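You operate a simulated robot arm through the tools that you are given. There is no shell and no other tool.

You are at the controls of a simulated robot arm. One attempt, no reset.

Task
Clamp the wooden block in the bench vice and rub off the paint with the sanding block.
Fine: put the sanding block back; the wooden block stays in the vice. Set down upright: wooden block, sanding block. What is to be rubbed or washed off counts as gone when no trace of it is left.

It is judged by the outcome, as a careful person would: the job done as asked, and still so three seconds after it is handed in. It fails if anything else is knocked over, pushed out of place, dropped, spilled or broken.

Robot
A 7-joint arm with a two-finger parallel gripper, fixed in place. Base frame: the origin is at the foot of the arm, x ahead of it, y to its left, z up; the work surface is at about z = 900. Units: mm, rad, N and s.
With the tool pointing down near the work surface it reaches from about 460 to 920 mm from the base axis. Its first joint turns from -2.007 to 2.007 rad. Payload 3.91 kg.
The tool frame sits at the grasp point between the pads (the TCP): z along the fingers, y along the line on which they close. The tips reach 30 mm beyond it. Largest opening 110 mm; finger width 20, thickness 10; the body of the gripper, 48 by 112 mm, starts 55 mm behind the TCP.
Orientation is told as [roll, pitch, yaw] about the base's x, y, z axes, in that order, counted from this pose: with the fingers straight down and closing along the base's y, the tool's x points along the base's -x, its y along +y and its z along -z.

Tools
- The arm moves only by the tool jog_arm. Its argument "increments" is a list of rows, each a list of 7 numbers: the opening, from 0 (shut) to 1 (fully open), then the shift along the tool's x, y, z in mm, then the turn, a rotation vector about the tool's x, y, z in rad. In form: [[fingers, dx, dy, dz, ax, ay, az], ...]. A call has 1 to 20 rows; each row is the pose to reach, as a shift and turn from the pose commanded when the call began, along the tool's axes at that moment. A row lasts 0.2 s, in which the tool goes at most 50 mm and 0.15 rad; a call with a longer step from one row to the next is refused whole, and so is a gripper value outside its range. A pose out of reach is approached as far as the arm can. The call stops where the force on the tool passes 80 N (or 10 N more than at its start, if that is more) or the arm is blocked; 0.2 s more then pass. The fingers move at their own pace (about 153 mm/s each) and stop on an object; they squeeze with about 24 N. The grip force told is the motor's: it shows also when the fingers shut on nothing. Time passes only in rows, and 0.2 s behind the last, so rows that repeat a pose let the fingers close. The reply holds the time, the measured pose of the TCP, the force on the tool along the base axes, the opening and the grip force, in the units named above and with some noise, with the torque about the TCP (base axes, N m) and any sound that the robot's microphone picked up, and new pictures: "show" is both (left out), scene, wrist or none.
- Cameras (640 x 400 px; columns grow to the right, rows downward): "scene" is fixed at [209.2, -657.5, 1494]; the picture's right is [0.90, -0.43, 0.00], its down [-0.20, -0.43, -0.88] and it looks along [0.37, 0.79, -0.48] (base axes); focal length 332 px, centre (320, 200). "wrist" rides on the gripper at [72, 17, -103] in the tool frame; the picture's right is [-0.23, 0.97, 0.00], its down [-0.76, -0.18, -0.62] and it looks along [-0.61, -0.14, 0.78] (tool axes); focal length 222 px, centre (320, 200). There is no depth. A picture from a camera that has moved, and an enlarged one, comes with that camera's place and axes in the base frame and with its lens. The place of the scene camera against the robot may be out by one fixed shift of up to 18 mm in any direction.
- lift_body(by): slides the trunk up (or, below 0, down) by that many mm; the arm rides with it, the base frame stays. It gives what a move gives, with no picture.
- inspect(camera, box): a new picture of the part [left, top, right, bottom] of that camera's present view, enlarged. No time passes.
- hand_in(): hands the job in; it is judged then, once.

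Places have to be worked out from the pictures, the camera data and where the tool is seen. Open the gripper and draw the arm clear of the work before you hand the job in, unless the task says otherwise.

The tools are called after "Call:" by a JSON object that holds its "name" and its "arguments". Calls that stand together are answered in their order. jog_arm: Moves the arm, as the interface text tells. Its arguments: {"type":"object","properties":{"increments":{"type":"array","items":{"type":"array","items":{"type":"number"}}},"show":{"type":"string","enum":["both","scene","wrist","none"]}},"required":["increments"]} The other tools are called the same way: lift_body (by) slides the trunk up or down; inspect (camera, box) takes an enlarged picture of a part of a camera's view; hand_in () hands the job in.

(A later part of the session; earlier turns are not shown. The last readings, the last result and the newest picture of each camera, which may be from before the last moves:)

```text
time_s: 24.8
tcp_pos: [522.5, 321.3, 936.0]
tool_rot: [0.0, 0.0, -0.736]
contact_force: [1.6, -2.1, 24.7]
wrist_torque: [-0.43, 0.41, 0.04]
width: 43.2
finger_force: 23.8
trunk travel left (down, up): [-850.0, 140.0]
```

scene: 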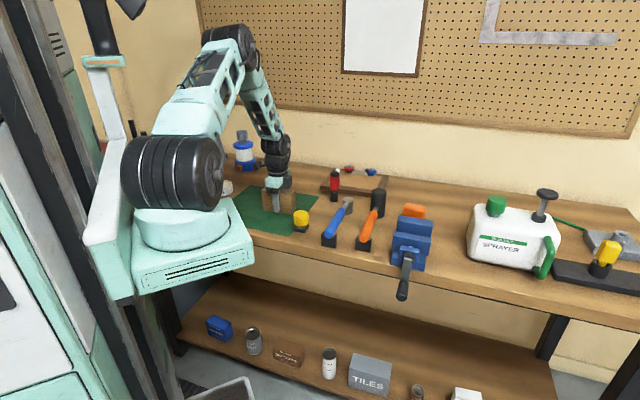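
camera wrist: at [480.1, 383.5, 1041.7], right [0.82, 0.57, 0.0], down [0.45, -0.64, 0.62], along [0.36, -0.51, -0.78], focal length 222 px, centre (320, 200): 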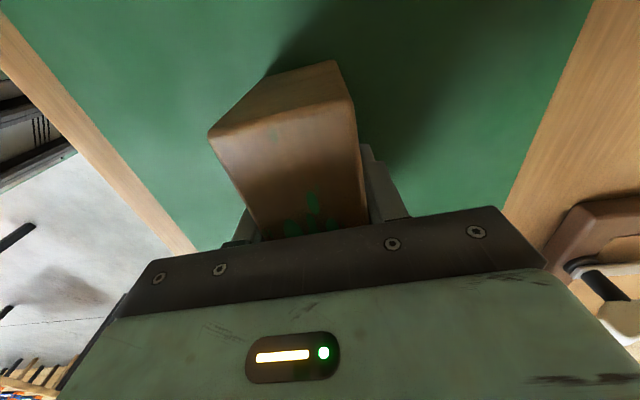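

Contact made at TCP z≈937 (so block bottom is TCP−36.5, and the jaw tops are at z≈975). I ease off, open, rise to TCP z≈989 and check the geometry before re-gripping.

Call:
{"name": "jog_arm", "arguments": {"increments": [[0.2, 0, 0, -1.5, 0, 0, 0], [0.2, 0, 0, -1.5, 0, 0, 0], [0.7, 0, 0, -1.5, 0, 0, 0], [0.7, 0, 0, -1.5, 0, 0, 0], [0.7, 0, 0, -20, 0, 0, 0], [0.7, 0, 0, -40, 0, 0, 0], [0.7, 0, 0, -53, 0, 0, 0], [0.7, 0, 0, -53, 0, 0, 0]]}}

Call:
{"name": "inspect", "arguments": {"camera": "scene", "box": [240, 160, 320, 220]}}

Call:
{"name": "inspect", "arguments": {"camera": "wrist", "box": [190, 40, 430, 190]}}

```text
time_s: 26.6
tcp_pos: [523.6, 322.5, 988.1]
tool_rot: [0.0, 0.0, -0.734]
contact_force: [0.0, 0.4, -0.1]
wrist_torque: [0.01, 0.03, -0.01]
width: 77.0
finger_force: 0.1
trunk travel left (down, up): [-850.0, 140.0]
camera wrist: at [480.1, 383.6, 1090.5], right [0.82, 0.57, 0.0], down [0.45, -0.64, 0.62], along [0.36, -0.51, -0.78], focal length 222 px, centre (320, 200)
```

scene: 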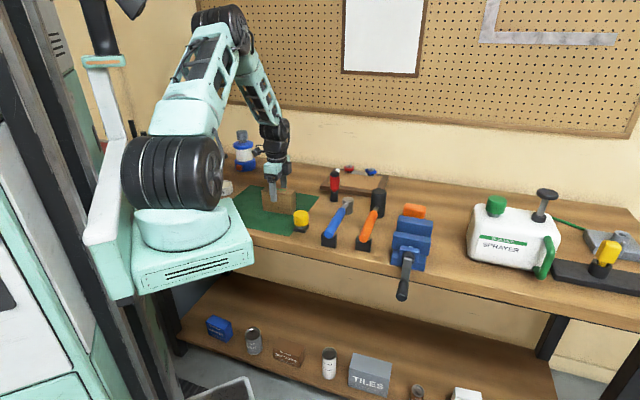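
wrist: 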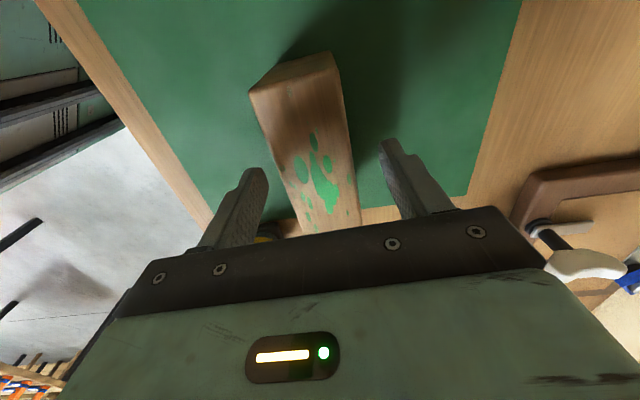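

```text
6.67 times, centred on (280, 190) of scene
camera zoom: at [209.2, -657.5, 1494.0], right [0.9, -0.43, 0.0], down [-0.2, -0.43, -0.88], along [0.37, 0.79, -0.48], focal length 2210 px, centre (587, 267)
```

zoom: 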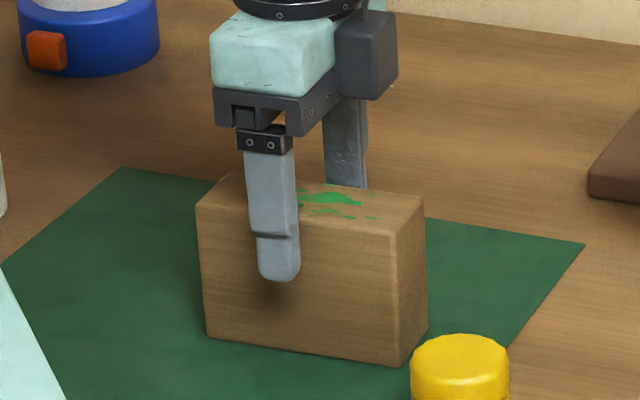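

```text
2.67 times, centred on (310, 115) of wrist
camera zoom: at [480.1, 383.6, 1090.5], right [0.82, 0.57, 0.0], down [0.45, -0.64, 0.62], along [0.36, -0.51, -0.78], focal length 592 px, centre (347, 427)
```

zoom: 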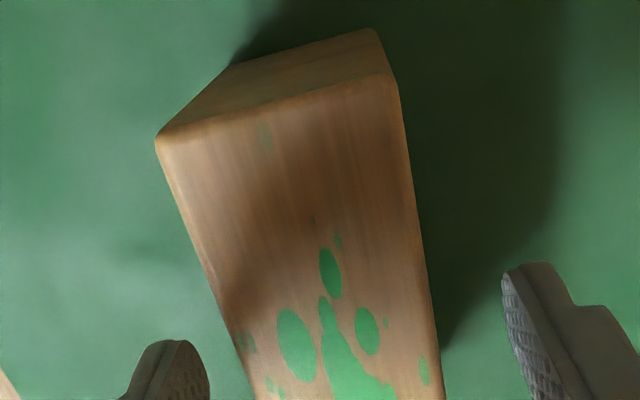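

Grip height is good: ~20 mm overlap, tip 57 mm above the block's base. I close, lift, and carry to the gap centre (n≈517, e≈598).

Call:
{"name": "jog_arm", "arguments": {"increments": [[0.2, 0, 0, 0, 0, 0, 0], [0.2, 0, 0, 0, 0, 0, 0], [0.2, 0, 0, 0, 0, 0, 0], [0.2, 0, 0, -25, 0, 0, 0], [0.2, 0, 0, -70, 0, 0, 0], [0.2, 0, 0, -115, 0, 0, 0], [0.2, -10, -3, -140, 0, 0, 0], [0.2, -45, -10, -145, 0, 0, 0.005], [0.2, -85, -20, -145, 0, 0, 0.01], [0.2, -130, -30, -145, 0, 0, 0.015], [0.2, -175, -41, -145, 0, 0, 0.02], [0.2, -220, -51, -145, 0, 0, 0.025], [0.2, -265, -61, -145, 0, 0, 0.03], [0.2, -310, -72, -145, 0, 0, 0.035], [0.2, -355, -82, -145, 0, 0, 0.04], [0.2, -395, -92, -145, 0, 0, 0.045], [0.2, -427, -99, -145, 0, 0, 0.051], [0.2, -445, -103.5, -145, 0, 0, 0.051], [0.2, -451, -104.6, -145, 0, 0, 0.051], [0.2, -451, -104.6, -145, 0, 0, 0.051]]}}

Call:
{"name": "inspect", "arguments": {"camera": "wrist", "box": [190, 0, 490, 200]}}

Call:
{"name": "inspect", "arguments": {"camera": "scene", "box": [380, 140, 460, 280]}}

```text
time_s: 30.8
tcp_pos: [789.8, -58.2, 1131.3]
tool_rot: [-0.001, 0.001, -0.781]
contact_force: [0.1, -0.2, -1.4]
wrist_torque: [-0.01, 0.0, -0.02]
width: 43.5
finger_force: 23.8
trunk travel left (down, up): [-850.0, 140.0]
camera wrist: at [749.2, 6.4, 1234.6], right [0.85, 0.53, 0.0], down [0.41, -0.66, 0.62], along [0.33, -0.53, -0.78], focal length 222 px, centre (320, 200)
```

scene: 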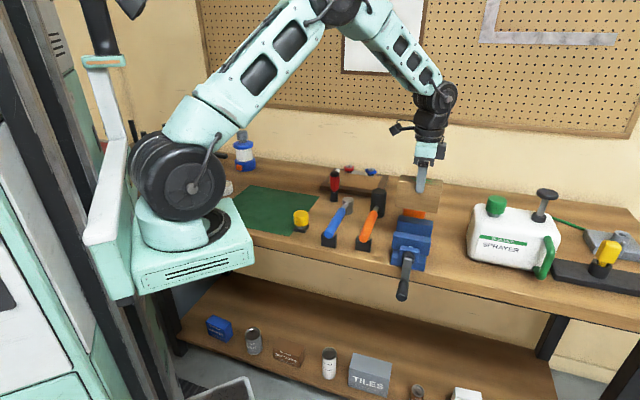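
wrist: 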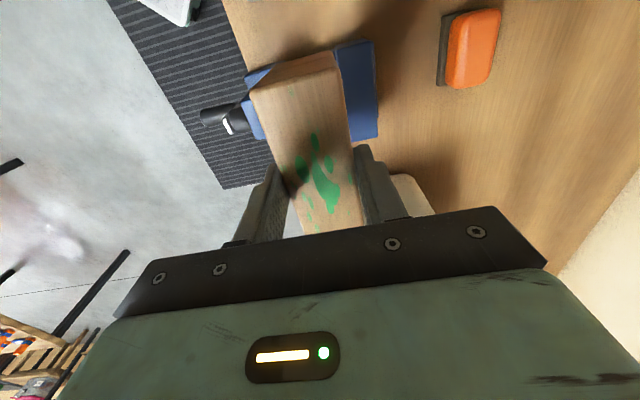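

```text
2.00 times, centred on (340, 100) of wrist
camera zoom: at [749.2, 6.4, 1234.6], right [0.85, 0.53, 0.0], down [0.41, -0.66, 0.62], along [0.33, -0.53, -0.78], focal length 444 px, centre (280, 400)
```

zoom: 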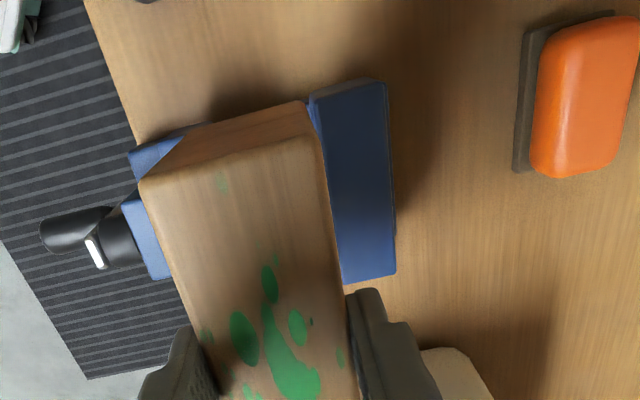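

```text
2.86 times, centred on (420, 210) of scene
camera zoom: at [209.2, -657.5, 1494.0], right [0.9, -0.43, 0.0], down [-0.2, -0.43, -0.88], along [0.37, 0.79, -0.48], focal length 947 px, centre (34, 171)
```

zoom: 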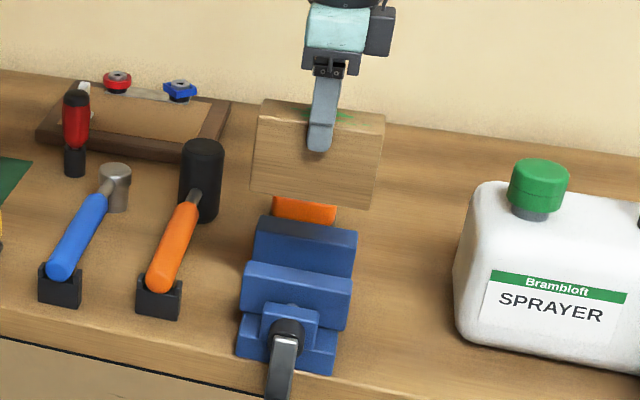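

Aligned (n≈517, e≈600). I lower to just below jaw-top entry depth in gentle steps, watching force.

Call:
{"name": "jog_arm", "arguments": {"increments": [[0.2, 1.5, 0, 25, 0, 0, 0], [0.2, 1.5, 0, 50, 0, 0, 0], [0.2, 1.5, 0, 62, 0, 0, 0], [0.2, 1.5, 0, 68, 0, 0, 0], [0.2, 1.5, 0, 72, 0, 0, 0], [0.2, 1.5, 0, 76, 0, 0, 0]]}}

Call:
{"name": "inspect", "arguments": {"camera": "scene", "box": [380, 160, 460, 280]}}

Call:
{"name": "inspect", "arguments": {"camera": "wrist", "box": [190, 0, 490, 200]}}

```text
time_s: 32.2
tcp_pos: [786.1, -56.9, 1056.3]
tool_rot: [0.0, 0.0, -0.786]
contact_force: [-0.1, 0.2, -2.9]
wrist_torque: [0.01, -0.02, 0.01]
width: 43.8
finger_force: 23.9
trunk travel left (down, up): [-850.0, 140.0]
camera wrist: at [745.8, 7.3, 1159.6], right [0.85, 0.53, 0.0], down [0.41, -0.66, 0.62], along [0.33, -0.53, -0.78], focal length 222 px, centre (320, 200)
```

scene: 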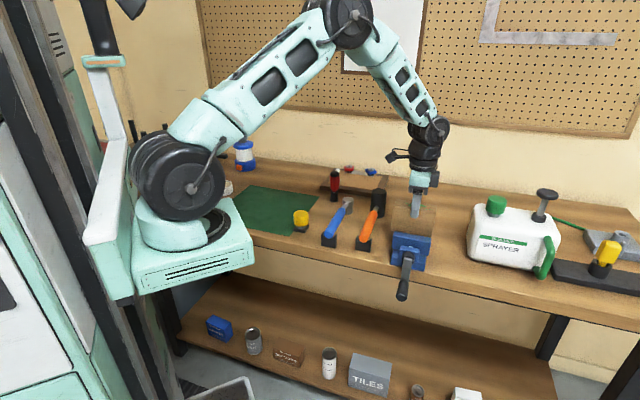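
wrist: 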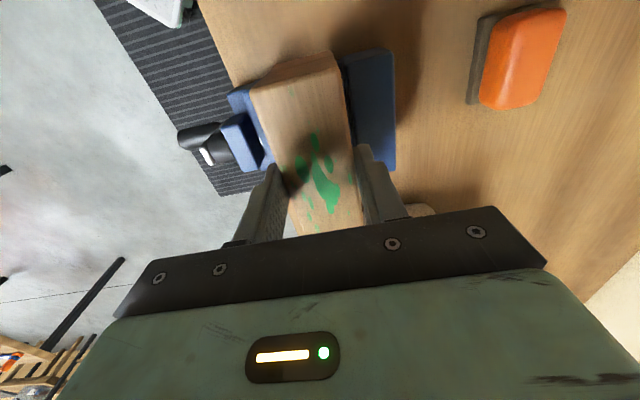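

```text
3.33 times, centred on (420, 220) of scene
camera zoom: at [209.2, -657.5, 1494.0], right [0.9, -0.43, 0.0], down [-0.2, -0.43, -0.88], along [0.37, 0.79, -0.48], focal length 1105 px, centre (-13, 133)
```

zoom: 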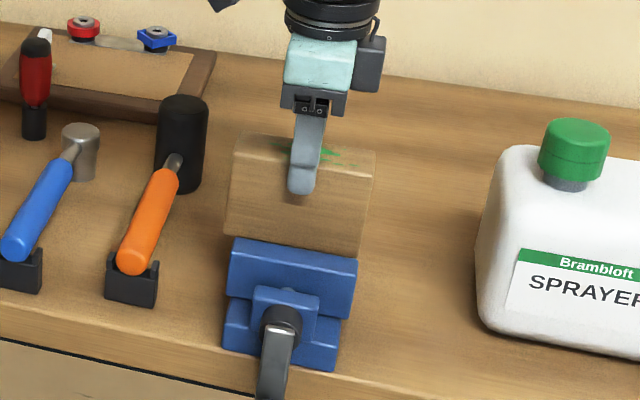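

```text
2.00 times, centred on (340, 100) of wrist
camera zoom: at [745.8, 7.3, 1159.6], right [0.85, 0.53, 0.0], down [0.41, -0.66, 0.62], along [0.33, -0.53, -0.78], focal length 444 px, centre (280, 400)
```

zoom: 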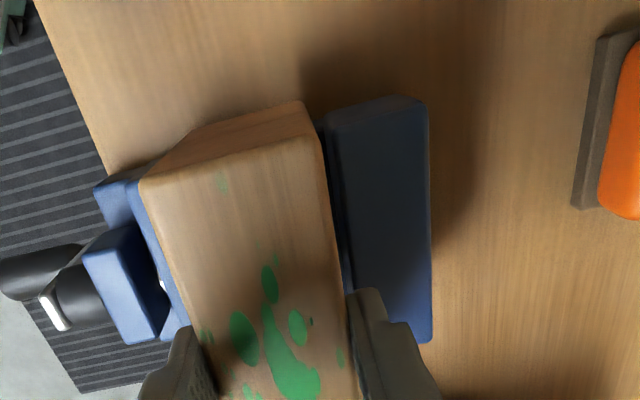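

No contact; the block has entered the gap with visible clearance to the rear jaw. I continue down.

Call:
{"name": "jog_arm", "arguments": {"increments": [[0.2, 0, 0, 8, 0, 0, 0], [0.2, 0, 0, 16, 0, 0, 0], [0.2, 0, 0, 24, 0, 0, 0], [0.2, 0, 0, 30, 0, 0, 0]], "show": "none"}}

Call:
{"name": "jog_arm", "arguments": {"increments": [[0.2, 0, 0, 2, 0, 0, 0], [0.2, 0, 0, 4, 0, 0, 0]], "show": "none"}}

Call:
{"name": "inspect", "arguments": {"camera": "scene", "box": [380, 160, 460, 280]}}

```text
time_s: 33.2
tcp_pos: [786.5, -58.1, 1027.6]
tool_rot: [0.0, 0.0, -0.785]
contact_force: [0.5, 0.0, -3.1]
wrist_torque: [-0.03, -0.01, 0.02]
width: 43.5
finger_force: 23.8
trunk travel left (down, up): [-850.0, 140.0]
```

```text
time_s: 33.8
tcp_pos: [786.7, -56.1, 1023.2]
tool_rot: [0.001, 0.001, -0.784]
contact_force: [0.4, 0.2, -1.5]
wrist_torque: [-0.01, 0.01, -0.01]
width: 43.6
finger_force: 24.7
trunk travel left (down, up): [-850.0, 140.0]
```

```text
3.33 times, centred on (420, 220) of scene
camera zoom: at [209.2, -657.5, 1494.0], right [0.9, -0.43, 0.0], down [-0.2, -0.43, -0.88], along [0.37, 0.79, -0.48], focal length 1105 px, centre (-13, 133)
```

zoom: 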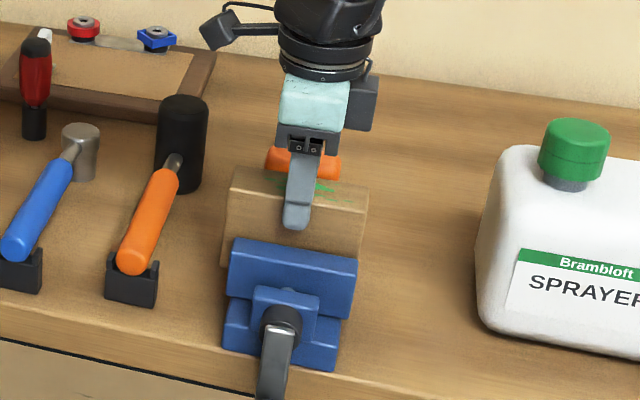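

Going well; still free of contact. Lowering further in small steps.

Call:
{"name": "jog_arm", "arguments": {"increments": [[0.2, 0, 0, 2, 0, 0, 0], [0.2, 0, 0, 4, 0, 0, 0]], "show": "none"}}

Call:
{"name": "jog_arm", "arguments": {"increments": [[0.2, 0, 0, 1.5, 0, 0, 0], [0.2, 0, 0, 3, 0, 0, 0]], "show": "none"}}

Call:
{"name": "jog_arm", "arguments": {"increments": [[0.2, 0, 0, 1, 0, 0, 0], [0.2, 0, 0, 2, 0, 0, 0]], "show": "both"}}

Call:
{"name": "inspect", "arguments": {"camera": "scene", "box": [380, 160, 460, 280]}}

```text
time_s: 34.4
tcp_pos: [786.6, -58.0, 1017.5]
tool_rot: [-0.001, 0.0, -0.785]
contact_force: [0.3, 0.1, -1.4]
wrist_torque: [0.01, 0.0, 0.02]
width: 43.6
finger_force: 24.1
trunk travel left (down, up): [-850.0, 140.0]
```

```text
time_s: 35.0
tcp_pos: [787.6, -57.5, 1015.0]
tool_rot: [0.001, -0.001, -0.786]
contact_force: [-0.6, -0.3, -3.4]
wrist_torque: [0.01, 0.01, -0.04]
width: 43.5
finger_force: 24.0
trunk travel left (down, up): [-850.0, 140.0]
```

```text
time_s: 35.6
tcp_pos: [787.0, -57.6, 1015.0]
tool_rot: [0.001, -0.001, -0.784]
contact_force: [-0.5, 1.6, 12.7]
wrist_torque: [0.29, 0.52, 0.01]
width: 43.2
finger_force: 23.9
trunk travel left (down, up): [-850.0, 140.0]
camera wrist: at [746.4, 6.6, 1118.4], right [0.85, 0.53, 0.0], down [0.41, -0.66, 0.62], along [0.33, -0.53, -0.78], focal length 222 px, centre (320, 200)
```

scene: 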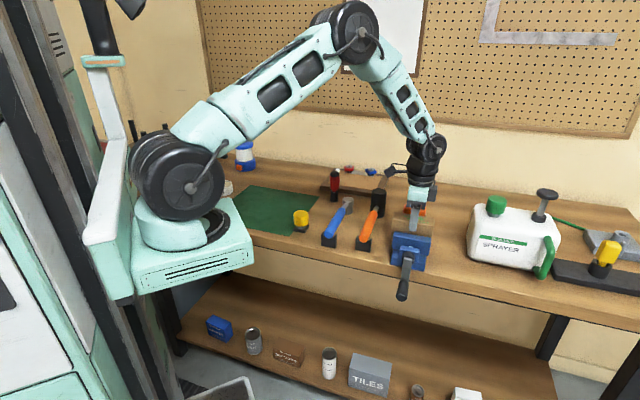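
wrist: 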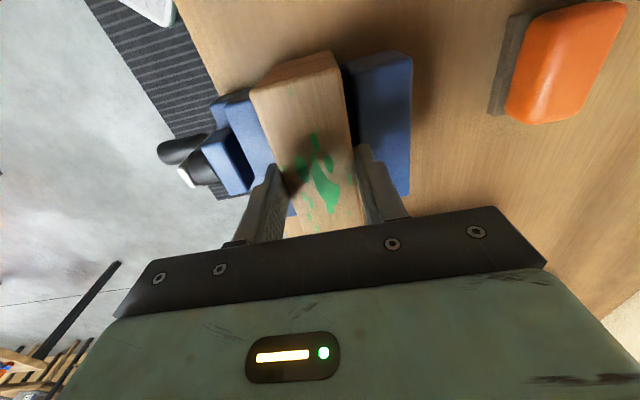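

```text
3.33 times, centred on (420, 220) of scene
camera zoom: at [209.2, -657.5, 1494.0], right [0.9, -0.43, 0.0], down [-0.2, -0.43, -0.88], along [0.37, 0.79, -0.48], focal length 1105 px, centre (-13, 133)
```

zoom: 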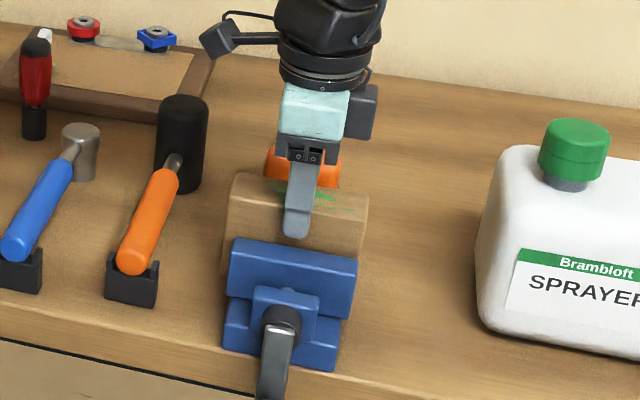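

Contact (12.7 N) at TCP 1015, i.e. block base ≈ 928, matching the estimated vice bed. I press 1 mm more to confirm it is solid.

Call:
{"name": "jog_arm", "arguments": {"increments": [[0.2, 0, 0, 1, 0, 0, 0], [0.2, 0, 0, 1, 0, 0, 0]], "show": "none"}}

Call:
{"name": "inspect", "arguments": {"camera": "wrist", "box": [190, 20, 430, 220]}}

Call:
{"name": "inspect", "arguments": {"camera": "scene", "box": [390, 190, 440, 250]}}

```text
time_s: 36.2
tcp_pos: [787.4, -57.1, 1014.0]
tool_rot: [0.001, -0.004, -0.784]
contact_force: [-0.5, 1.1, 23.9]
wrist_torque: [-0.03, 0.08, 0.02]
width: 44.0
finger_force: 23.9
trunk travel left (down, up): [-850.0, 140.0]
```

```text
2.00 times, centred on (310, 120) of wrist
camera zoom: at [746.4, 6.6, 1117.2], right [0.85, 0.53, 0.0], down [0.41, -0.66, 0.62], along [0.33, -0.53, -0.78], focal length 444 px, centre (340, 360)
```

zoom: 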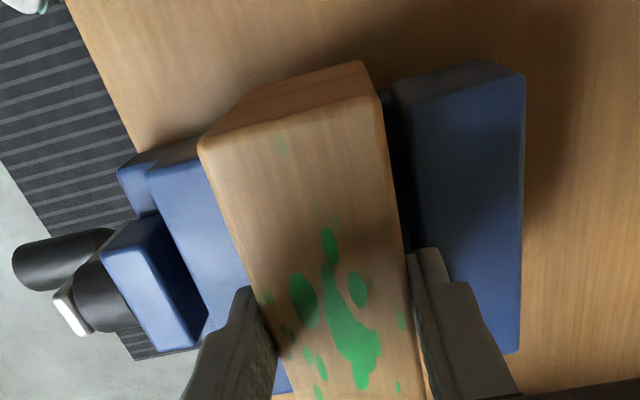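

```text
6.67 times, centred on (415, 220) of scene
camera zoom: at [209.2, -657.5, 1494.0], right [0.9, -0.43, 0.0], down [-0.2, -0.43, -0.88], along [0.37, 0.79, -0.48], focal length 2210 px, centre (-313, 67)
```

zoom: 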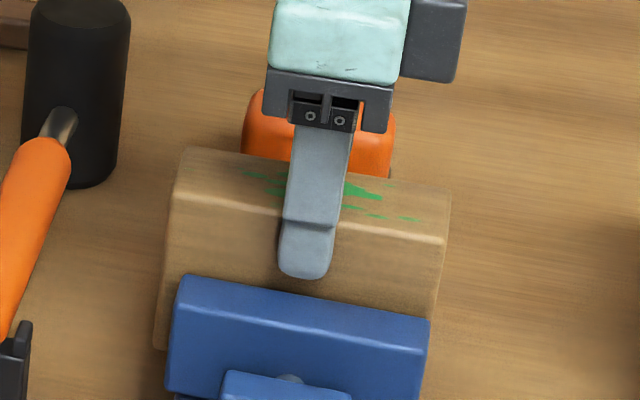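

Full-face contact on the bed (24 N, near-zero torque): the block is seated. I ease off 1 mm, open the fingers moderately, and rise straight up.

Call:
{"name": "jog_arm", "arguments": {"increments": [[0.2, 0, 0, -1.5, 0, 0, 0], [0.2, 0, 0, -1.5, 0, 0, 0], [0.6, 0, 0, -1.5, 0, 0, 0], [0.6, 0, 0, -1.5, 0, 0, 0], [0.6, 0, 0, -1.5, 0, 0, 0], [0.6, 0, 0, -15, 0, 0, 0], [0.6, 0, 0, -40, 0, 0, 0], [0.6, 0, 0, -80, 0, 0, 0], [0.6, 0, 0, -125, 0, 0, 0], [0.6, 0, 0, -140, 0, 0, 0]]}}

Call:
{"name": "inspect", "arguments": {"camera": "scene", "box": [380, 180, 450, 310]}}

Call:
{"name": "inspect", "arguments": {"camera": "wrist", "box": [190, 0, 490, 200]}}

```text
time_s: 38.4
tcp_pos: [786.6, -55.9, 1154.3]
tool_rot: [0.0, 0.002, -0.784]
contact_force: [0.8, 0.2, 0.2]
wrist_torque: [0.03, 0.04, 0.02]
width: 66.0
finger_force: 0.0
trunk travel left (down, up): [-850.0, 140.0]
camera wrist: at [746.6, 7.4, 1257.4], right [0.85, 0.53, 0.0], down [0.41, -0.66, 0.62], along [0.33, -0.53, -0.78], focal length 222 px, centre (320, 200)
```

scene: 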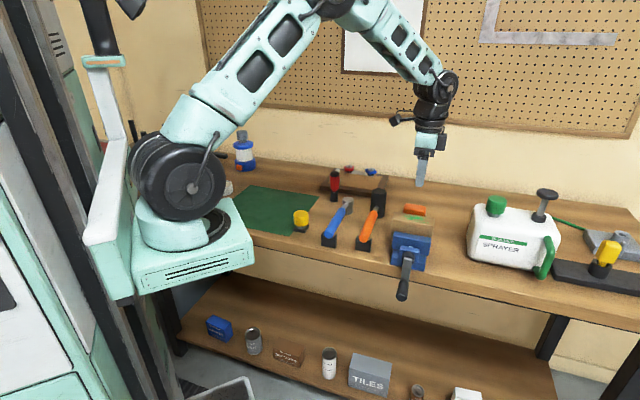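
wrist: 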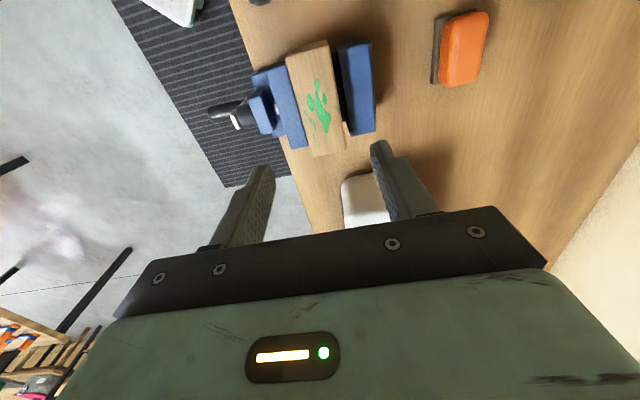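

```text
3.08 times, centred on (415, 245) of scene
camera zoom: at [209.2, -657.5, 1494.0], right [0.9, -0.43, 0.0], down [-0.2, -0.43, -0.88], along [0.37, 0.79, -0.48], focal length 1020 px, centre (28, 62)
```

zoom: 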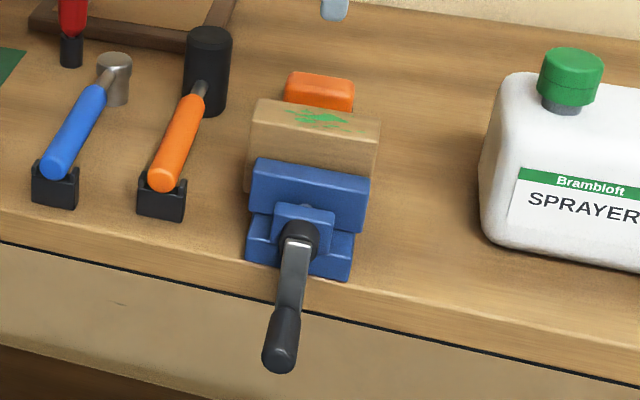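

```text
2.00 times, centred on (340, 100) of wrist
camera zoom: at [746.6, 7.4, 1257.4], right [0.85, 0.53, 0.0], down [0.41, -0.66, 0.62], along [0.33, -0.53, -0.78], focal length 444 px, centre (280, 400)
```

zoom: 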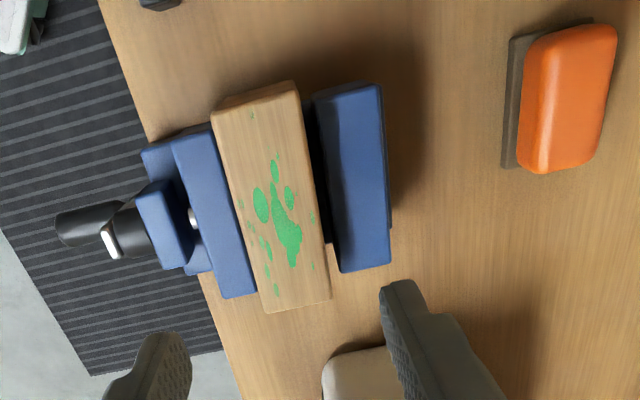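

The block stands freely between the jaws. Now I swing out in front of the bench, turning the tool 90° so the fingers close along the bench edge, to view and later grasp the crank grip.

Call:
{"name": "jog_arm", "arguments": {"increments": [[0.6, 0, -10, 0, 0, 0, -0.1], [0.6, 0, -30, 0, 0, 0, -0.24], [0.6, 0, -50, 0, 0, 0, -0.38], [0.6, 0, -72, 0, 0, 0, -0.52], [0.6, 0, -94, 0, 0, 0, -0.66], [0.6, 0, -116, 0, 0, 0, -0.8], [0.6, 0, -138, 0, 0, 0, -0.94], [0.6, 0, -160, 0, 0, 0, -1.08], [0.6, -1, -180, 0, 0, 0, -1.22], [0.6, -2, -200, 10, 0, 0, -1.36], [0.6, -2, -217, 30, 0, 0, -1.48], [0.6, -2, -227, 45, 0, 0, -1.57], [0.6, -2, -227, 50, 0, 0, -1.57], [0.6, -2, -227, 50, 0, 0, -1.57]]}}

Call:
{"name": "inspect", "arguments": {"camera": "wrist", "box": [190, 0, 510, 200]}}

```text
time_s: 41.4
tcp_pos: [628.6, -218.9, 1101.0]
tool_rot: [0.001, -0.001, 0.784]
contact_force: [0.1, 0.4, -0.4]
wrist_torque: [0.03, -0.02, 0.01]
width: 66.0
finger_force: 0.2
trunk travel left (down, up): [-850.0, 140.0]
camera wrist: at [565.8, -257.7, 1204.8], right [-0.53, 0.85, 0.0], down [0.66, 0.41, 0.62], along [0.53, 0.33, -0.78], focal length 222 px, centre (320, 200)
```

scene: 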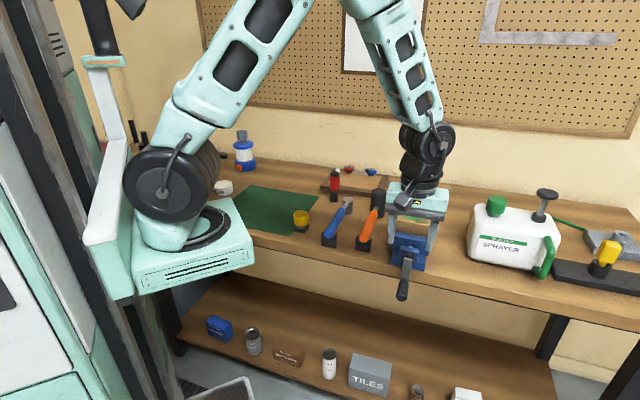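
wrist: 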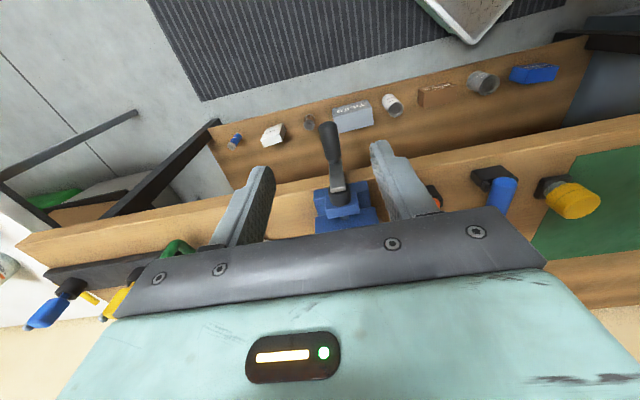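

```text
2.00 times, centred on (350, 100) of wrist
camera zoom: at [565.8, -257.7, 1204.8], right [-0.53, 0.85, 0.0], down [0.66, 0.41, 0.62], along [0.53, 0.33, -0.78], focal length 444 px, centre (260, 400)
```

zoom: 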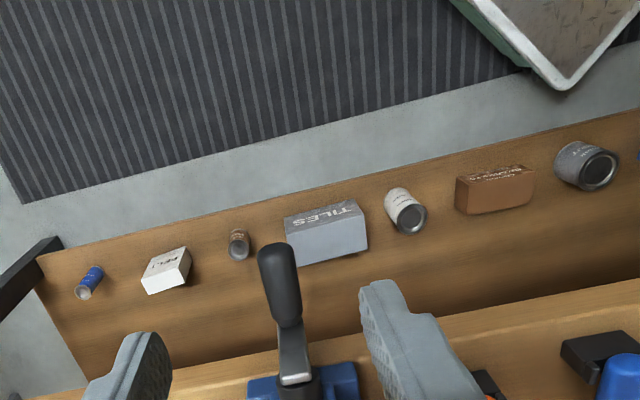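

The crank grip is located: end at n≈336, centre e≈598.5, z≈889; crank axis ≈ (e 598.5, z 950), radius ≈ 61 mm. I move the open fingers above the grip, then down around it.

Call:
{"name": "jog_arm", "arguments": {"increments": [[0.6, -20, 0.8, 20, 0, 0, 0], [0.6, -45, 0.8, 50, 0, 0, 0], [0.6, -62, 0.8, 80, 0, 0, 0], [0.6, -62, 0.8, 110, 0, 0, 0], [0.6, -62, 0.8, 140, 0, 0, 0], [0.6, -62, 0.8, 140, 0, 0, 0]]}}

Call:
{"name": "inspect", "arguments": {"camera": "wrist", "box": [190, 20, 510, 220]}}

Call:
{"name": "inspect", "arguments": {"camera": "scene", "box": [370, 160, 450, 310]}}

```text
time_s: 42.8
tcp_pos: [673.1, -176.6, 963.4]
tool_rot: [0.0, 0.001, 0.785]
contact_force: [-0.4, -0.7, -0.1]
wrist_torque: [0.02, -0.03, 0.03]
width: 65.9
finger_force: 0.0
trunk travel left (down, up): [-850.0, 140.0]
camera wrist: at [608.5, -214.6, 1066.7], right [-0.53, 0.85, 0.0], down [0.66, 0.41, 0.62], along [0.53, 0.33, -0.78], focal length 222 px, centre (320, 200)
```

scene: 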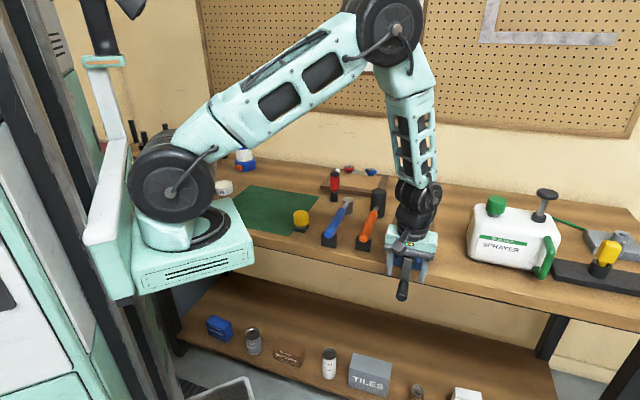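
wrist: 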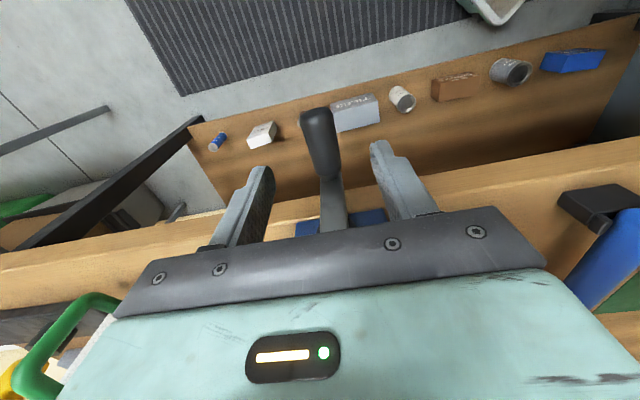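

```text
2.00 times, centred on (350, 120) of wrist
camera zoom: at [608.5, -214.6, 1066.7], right [-0.53, 0.85, 0.0], down [0.66, 0.41, 0.62], along [0.53, 0.33, -0.78], focal length 444 px, centre (260, 360)
```

zoom: 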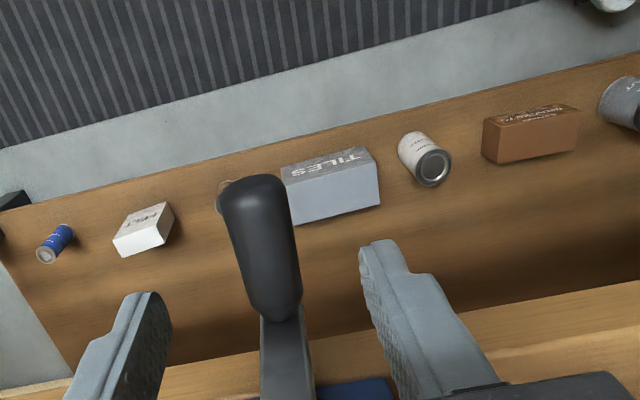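

```text
2.67 times, centred on (410, 235) of scene
camera zoom: at [209.2, -657.5, 1494.0], right [0.9, -0.43, 0.0], down [-0.2, -0.43, -0.88], along [0.37, 0.79, -0.48], focal length 884 px, centre (80, 107)
```

zoom: 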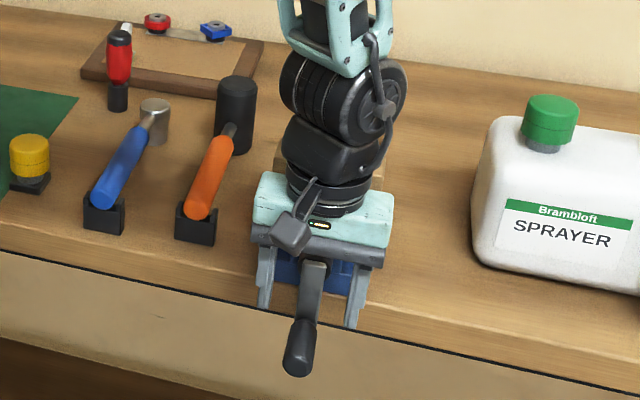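

The grip is well centred between the fingers. I descend to z≈888 around it and close.

Call:
{"name": "jog_arm", "arguments": {"increments": [[0.6, 0, 3, 25, 0, 0, 0], [0.6, 0, 3, 50, 0, 0, 0], [0.6, 0, 3, 70, 0, 0, 0], [0.6, 0, 3, 76, 0, 0, 0], [0.6, 0, 3, 76, 0, 0, 0], [0.1, 0, 3, 76, 0, 0, 0], [0.1, 0, 3, 76, 0, 0, 0], [0.1, 0, 3, 76, 0, 0, 0]]}}

Call:
{"name": "inspect", "arguments": {"camera": "wrist", "box": [190, 20, 510, 220]}}

Call:
{"name": "inspect", "arguments": {"camera": "scene", "box": [370, 180, 450, 310]}}

```text
time_s: 43.8
tcp_pos: [669.7, -173.2, 899.8]
tool_rot: [-0.012, -0.009, 0.788]
contact_force: [-30.0, -0.8, 58.1]
wrist_torque: [1.88, -3.52, 0.96]
width: 66.1
finger_force: 0.2
trunk travel left (down, up): [-850.0, 140.0]
stopped in row 4: the force on the tool passed its limit at 92 N (the readings are from after the stop); the commanded pose is now the measured one
camera wrist: at [604.4, -211.5, 1001.6], right [-0.53, 0.85, -0.01], down [0.65, 0.42, 0.63], along [0.54, 0.33, -0.78], focal length 222 px, centre (320, 200)
```

scene: 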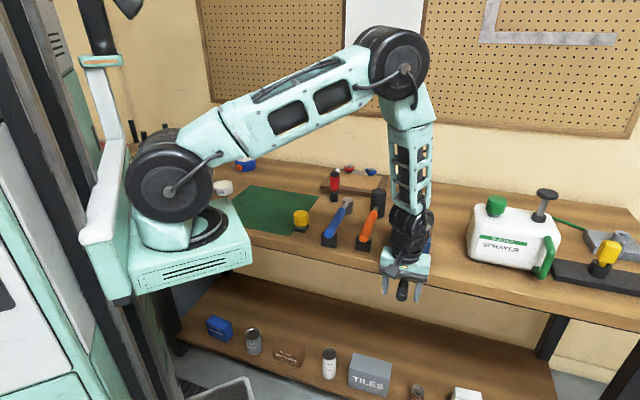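
wrist: 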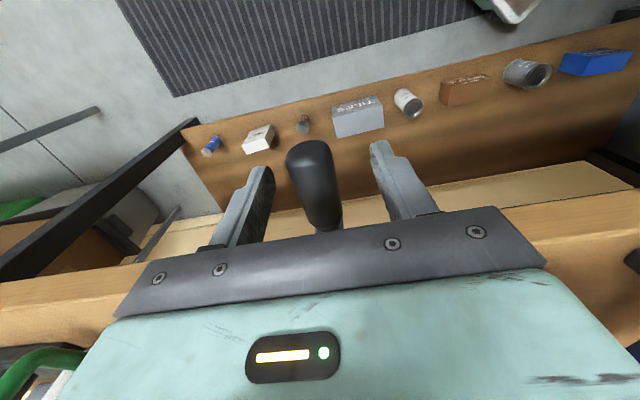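

```text
2.00 times, centred on (350, 120) of wrist
camera zoom: at [604.4, -211.5, 1001.6], right [-0.53, 0.85, -0.01], down [0.65, 0.42, 0.63], along [0.54, 0.33, -0.78], focal length 444 px, centre (260, 360)
```

zoom: 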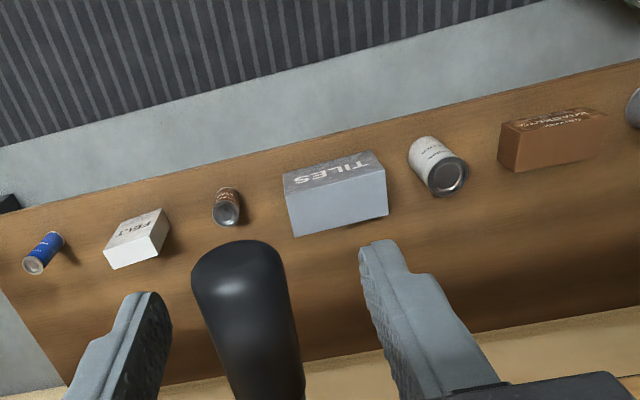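

```text
3.08 times, centred on (410, 245) of scene
camera zoom: at [209.2, -657.5, 1494.0], right [0.9, -0.43, 0.0], down [-0.2, -0.43, -0.88], along [0.37, 0.79, -0.48], focal length 1020 px, centre (43, 62)
```

zoom: 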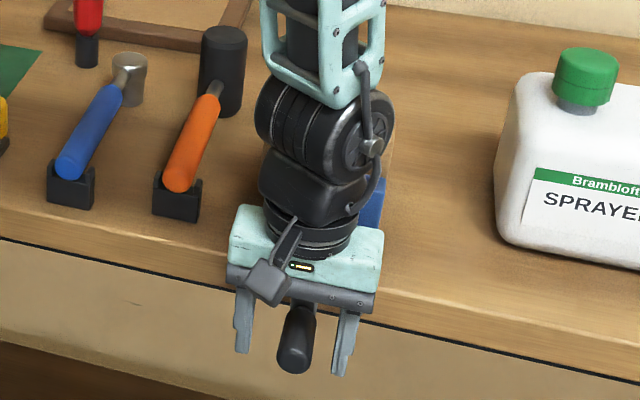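

The descent stopped at 92 N: the gripper body hit the crank arm's upper end (contact computed at n≈394, z≈960). I back up, tilt the tool 0.35 rad so the body leans away from the bench, then approach again.

Call:
{"name": "jog_arm", "arguments": {"increments": [[0.6, 2, 0, -12, 0, 0, 0], [0.6, 4, -1, -28, 0, 0, 0], [0.6, 4, -1, -30, 0, -0.12, 0], [0.6, 4, -1, -30, 0, -0.24, 0], [0.6, 4, -1, -30, 0, -0.35, 0], [0.6, 4, -1, -30, 0, -0.35, 0]]}}

Call:
{"name": "inspect", "arguments": {"camera": "scene", "box": [370, 180, 450, 310]}}

```text
time_s: 45.2
tcp_pos: [670.8, -177.5, 924.6]
tool_rot: [-0.011, -0.357, 0.788]
contact_force: [-0.5, -0.3, -0.5]
wrist_torque: [-0.01, 0.01, 0.01]
width: 66.0
finger_force: 0.0
trunk travel left (down, up): [-850.0, 140.0]
camera wrist: at [583.2, -237.5, 995.7], right [-0.54, 0.84, 0.07], down [0.47, 0.23, 0.85], along [0.7, 0.49, -0.52], focal length 222 px, centre (320, 200)
```

scene: 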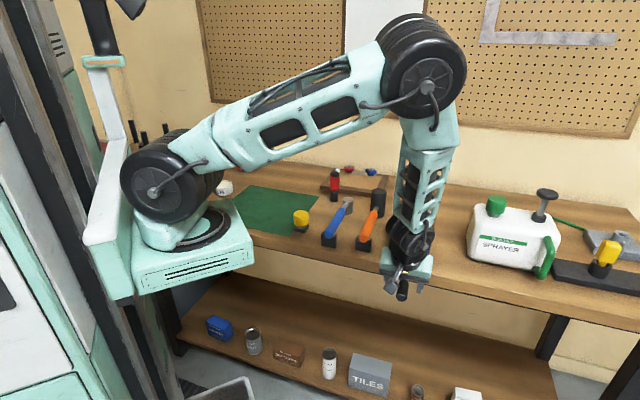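
wrist: 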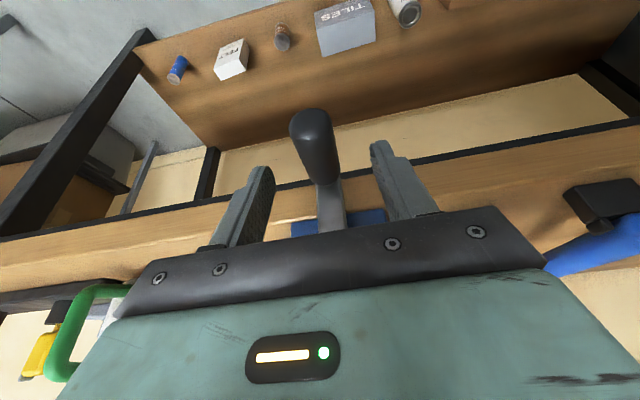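

```text
3.08 times, centred on (410, 245) of scene
camera zoom: at [209.2, -657.5, 1494.0], right [0.9, -0.43, 0.0], down [-0.2, -0.43, -0.88], along [0.37, 0.79, -0.48], focal length 1020 px, centre (43, 62)
```

zoom: 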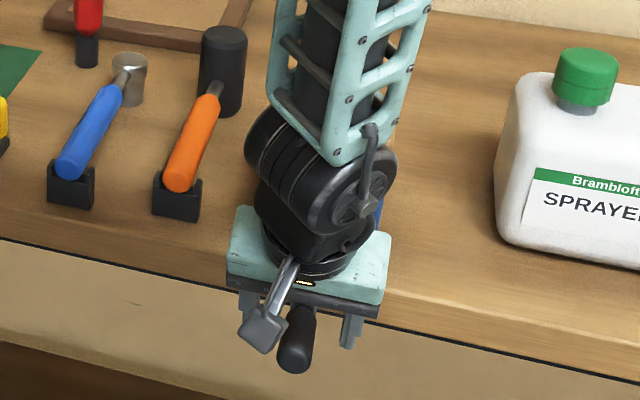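

The tilt is achieved and the crank still hangs down; the grip is centred between the fingers (e≈598, z≈886). I lower along the vertical and close on the grip.

Call:
{"name": "jog_arm", "arguments": {"increments": [[0.6, 3, 1, 9, 0, 0, 0], [0.6, 6, 2, 19, 0, 0, 0], [0.6, 9, 2, 29, 0, 0, 0], [0.6, 11, 2, 36, 0, 0, 0], [0.6, 11, 2, 36, 0, 0, 0], [0.1, 11, 2, 36, 0, 0, 0], [0.1, 11, 2, 36, 0, 0, 0], [0.1, 11, 2, 36, 0, 0, 0]]}}

Call:
{"name": "inspect", "arguments": {"camera": "scene", "box": [370, 180, 450, 310]}}

```text
time_s: 47.0
tcp_pos: [670.2, -172.8, 885.2]
tool_rot: [-0.009, -0.355, 0.789]
contact_force: [-0.1, -0.6, -3.9]
wrist_torque: [0.22, -0.19, -0.07]
width: 25.1
finger_force: 45.0
trunk travel left (down, up): [-850.0, 140.0]
camera wrist: at [583.7, -233.6, 957.2], right [-0.54, 0.84, 0.07], down [0.47, 0.23, 0.85], along [0.7, 0.49, -0.52], focal length 222 px, centre (320, 200)
```

scene: 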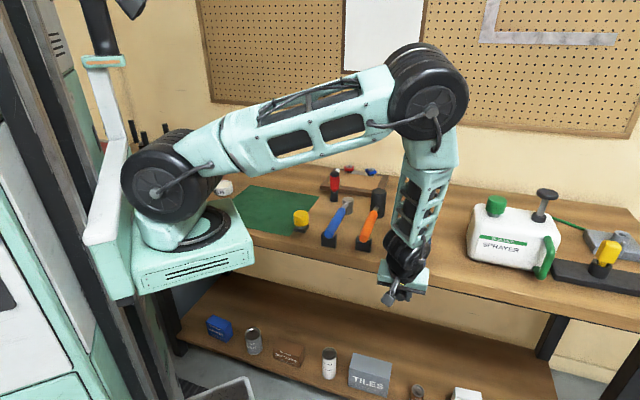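
wrist: 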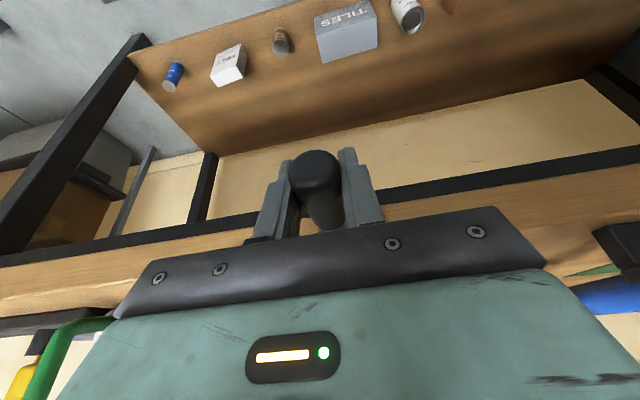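

```text
3.08 times, centred on (410, 245) of scene
camera zoom: at [209.2, -657.5, 1494.0], right [0.9, -0.43, 0.0], down [-0.2, -0.43, -0.88], along [0.37, 0.79, -0.48], focal length 1020 px, centre (43, 62)
```

zoom: 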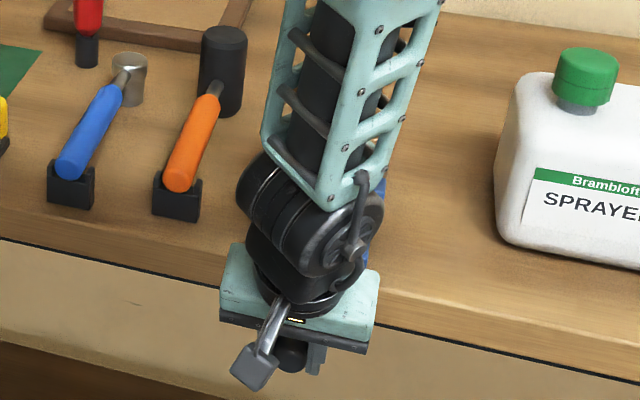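

The grip is held (25.1 mm wide, 45 N). I try a first 30° of clockwise turn (grip toward −e, up) and watch the forces.

Call:
{"name": "jog_arm", "arguments": {"increments": [[0.1, -0.2, 8.1, -0.5, 0, 0, 0], [0.1, -0.7, 16, -2, 0, 0, 0], [0.1, -1.6, 23.7, -4.4, 0, 0, 0], [0.1, -2.8, 31, -7.8, 0, 0, 0], [0.1, -2.8, 31, -7.8, 0, 0, 0]]}}

Call:
{"name": "inspect", "arguments": {"camera": "scene", "box": [370, 180, 450, 310]}}

Call:
{"name": "inspect", "arguments": {"camera": "wrist", "box": [220, 100, 420, 240]}}

```text
time_s: 48.2
tcp_pos: [647.6, -151.1, 893.6]
tool_rot: [-0.009, -0.359, 0.789]
contact_force: [9.6, -3.2, -1.3]
wrist_torque: [0.11, 0.33, -0.11]
width: 25.2
finger_force: 45.1
trunk travel left (down, up): [-850.0, 140.0]
camera wrist: at [561.4, -212.0, 965.7], right [-0.54, 0.84, 0.07], down [0.47, 0.23, 0.85], along [0.7, 0.49, -0.52], focal length 222 px, centre (320, 200)
```

scene: 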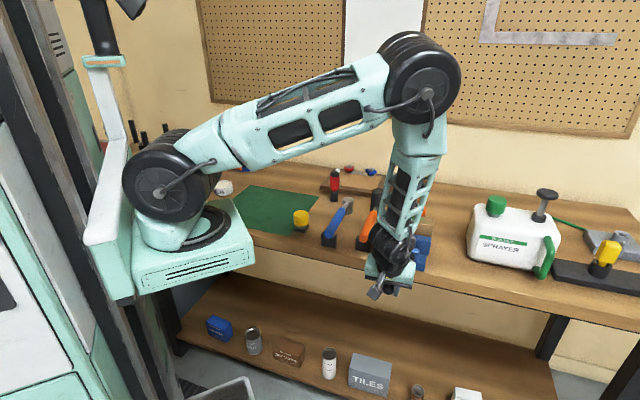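
wrist: 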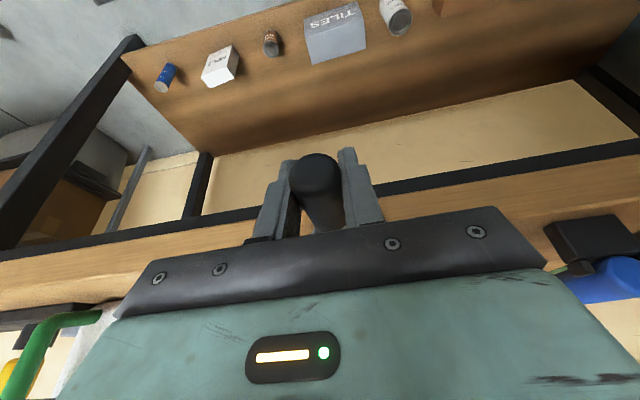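

```text
3.08 times, centred on (410, 245) of scene
camera zoom: at [209.2, -657.5, 1494.0], right [0.9, -0.43, 0.0], down [-0.2, -0.43, -0.88], along [0.37, 0.79, -0.48], focal length 1020 px, centre (43, 62)
```

zoom: 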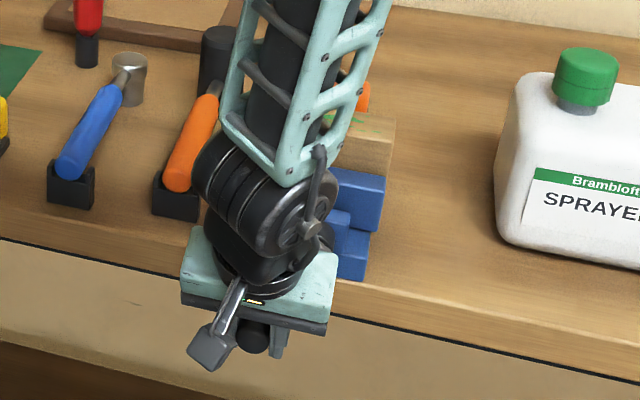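

```text
2.86 times, centred on (320, 170) of wrist
camera zoom: at [561.4, -212.0, 965.7], right [-0.54, 0.84, 0.07], down [0.47, 0.23, 0.85], along [0.7, 0.49, -0.52], focal length 635 px, centre (320, 286)
```

zoom: 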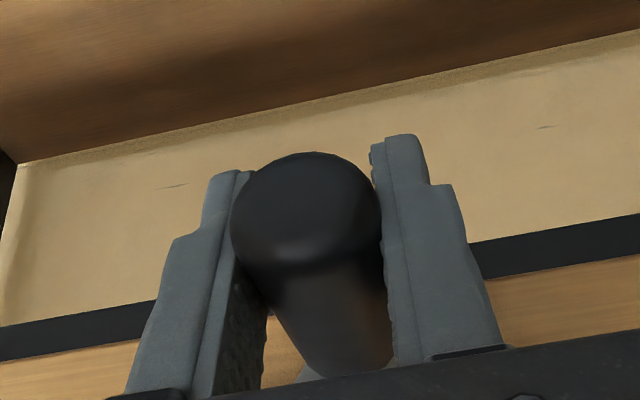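

The crank follows smoothly (≈10 N). I continue along the circle to 90°.

Call:
{"name": "jog_arm", "arguments": {"increments": [[0.1, -1.5, 6.7, -4.2, 0, 0, 0], [0.1, -3.4, 12.8, -9.3, 0, 0, 0], [0.1, -5.5, 18.2, -14.9, 0, 0, 0], [0.1, -7.8, 22.7, -21.3, 0, 0, 0], [0.1, -10.3, 26.3, -28.2, 0, 0, 0], [0.1, -12.9, 28.9, -35.3, 0, 0, 0], [0.1, -15.6, 30.5, -42.8, 0, 0, 0], [0.1, -18.4, 31, -50.4, 0, 0, 0], [0.1, -18.4, 31, -50.4, 0, 0, 0]]}}

Call:
{"name": "inspect", "arguments": {"camera": "scene", "box": [360, 180, 450, 310]}}

Call:
{"name": "inspect", "arguments": {"camera": "wrist", "box": [220, 100, 420, 240]}}

```text
time_s: 50.2
tcp_pos: [631.3, -135.4, 945.9]
tool_rot: [-0.013, -0.358, 0.785]
contact_force: [32.8, -36.7, -20.4]
wrist_torque: [1.03, 0.34, 0.1]
width: 25.2
finger_force: 45.2
trunk travel left (down, up): [-850.0, 140.0]
camera wrist: at [543.5, -194.5, 1017.2], right [-0.54, 0.84, 0.07], down [0.47, 0.23, 0.85], along [0.7, 0.49, -0.52], focal length 222 px, centre (320, 200)
```

scene: 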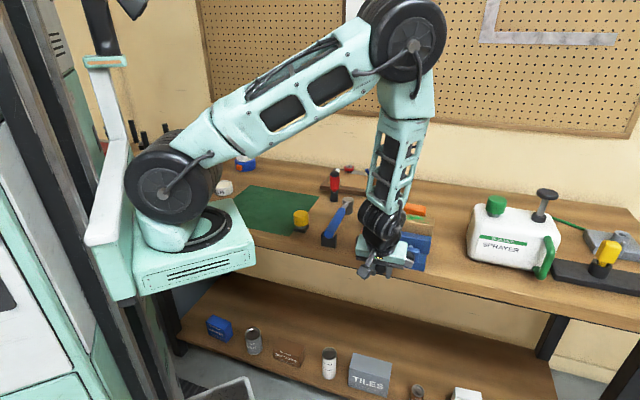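
wrist: 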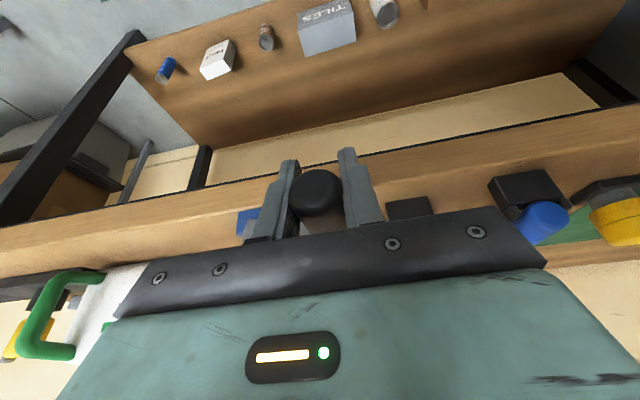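

```text
3.08 times, centred on (405, 245) of scene
camera zoom: at [209.2, -657.5, 1494.0], right [0.9, -0.43, 0.0], down [-0.2, -0.43, -0.88], along [0.37, 0.79, -0.48], focal length 1020 px, centre (58, 62)
```

zoom: 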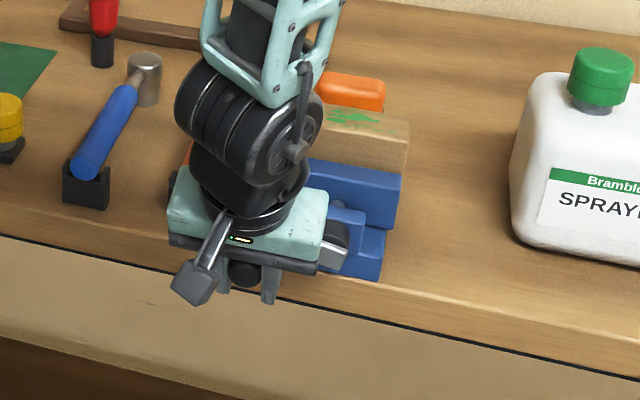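

```text
2.86 times, centred on (320, 170) of wrist
camera zoom: at [543.5, -194.5, 1017.2], right [-0.54, 0.84, 0.07], down [0.47, 0.23, 0.85], along [0.7, 0.49, -0.52], focal length 635 px, centre (320, 286)
```

zoom: 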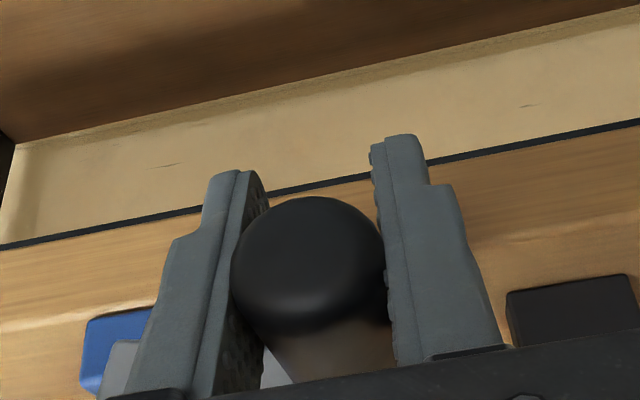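

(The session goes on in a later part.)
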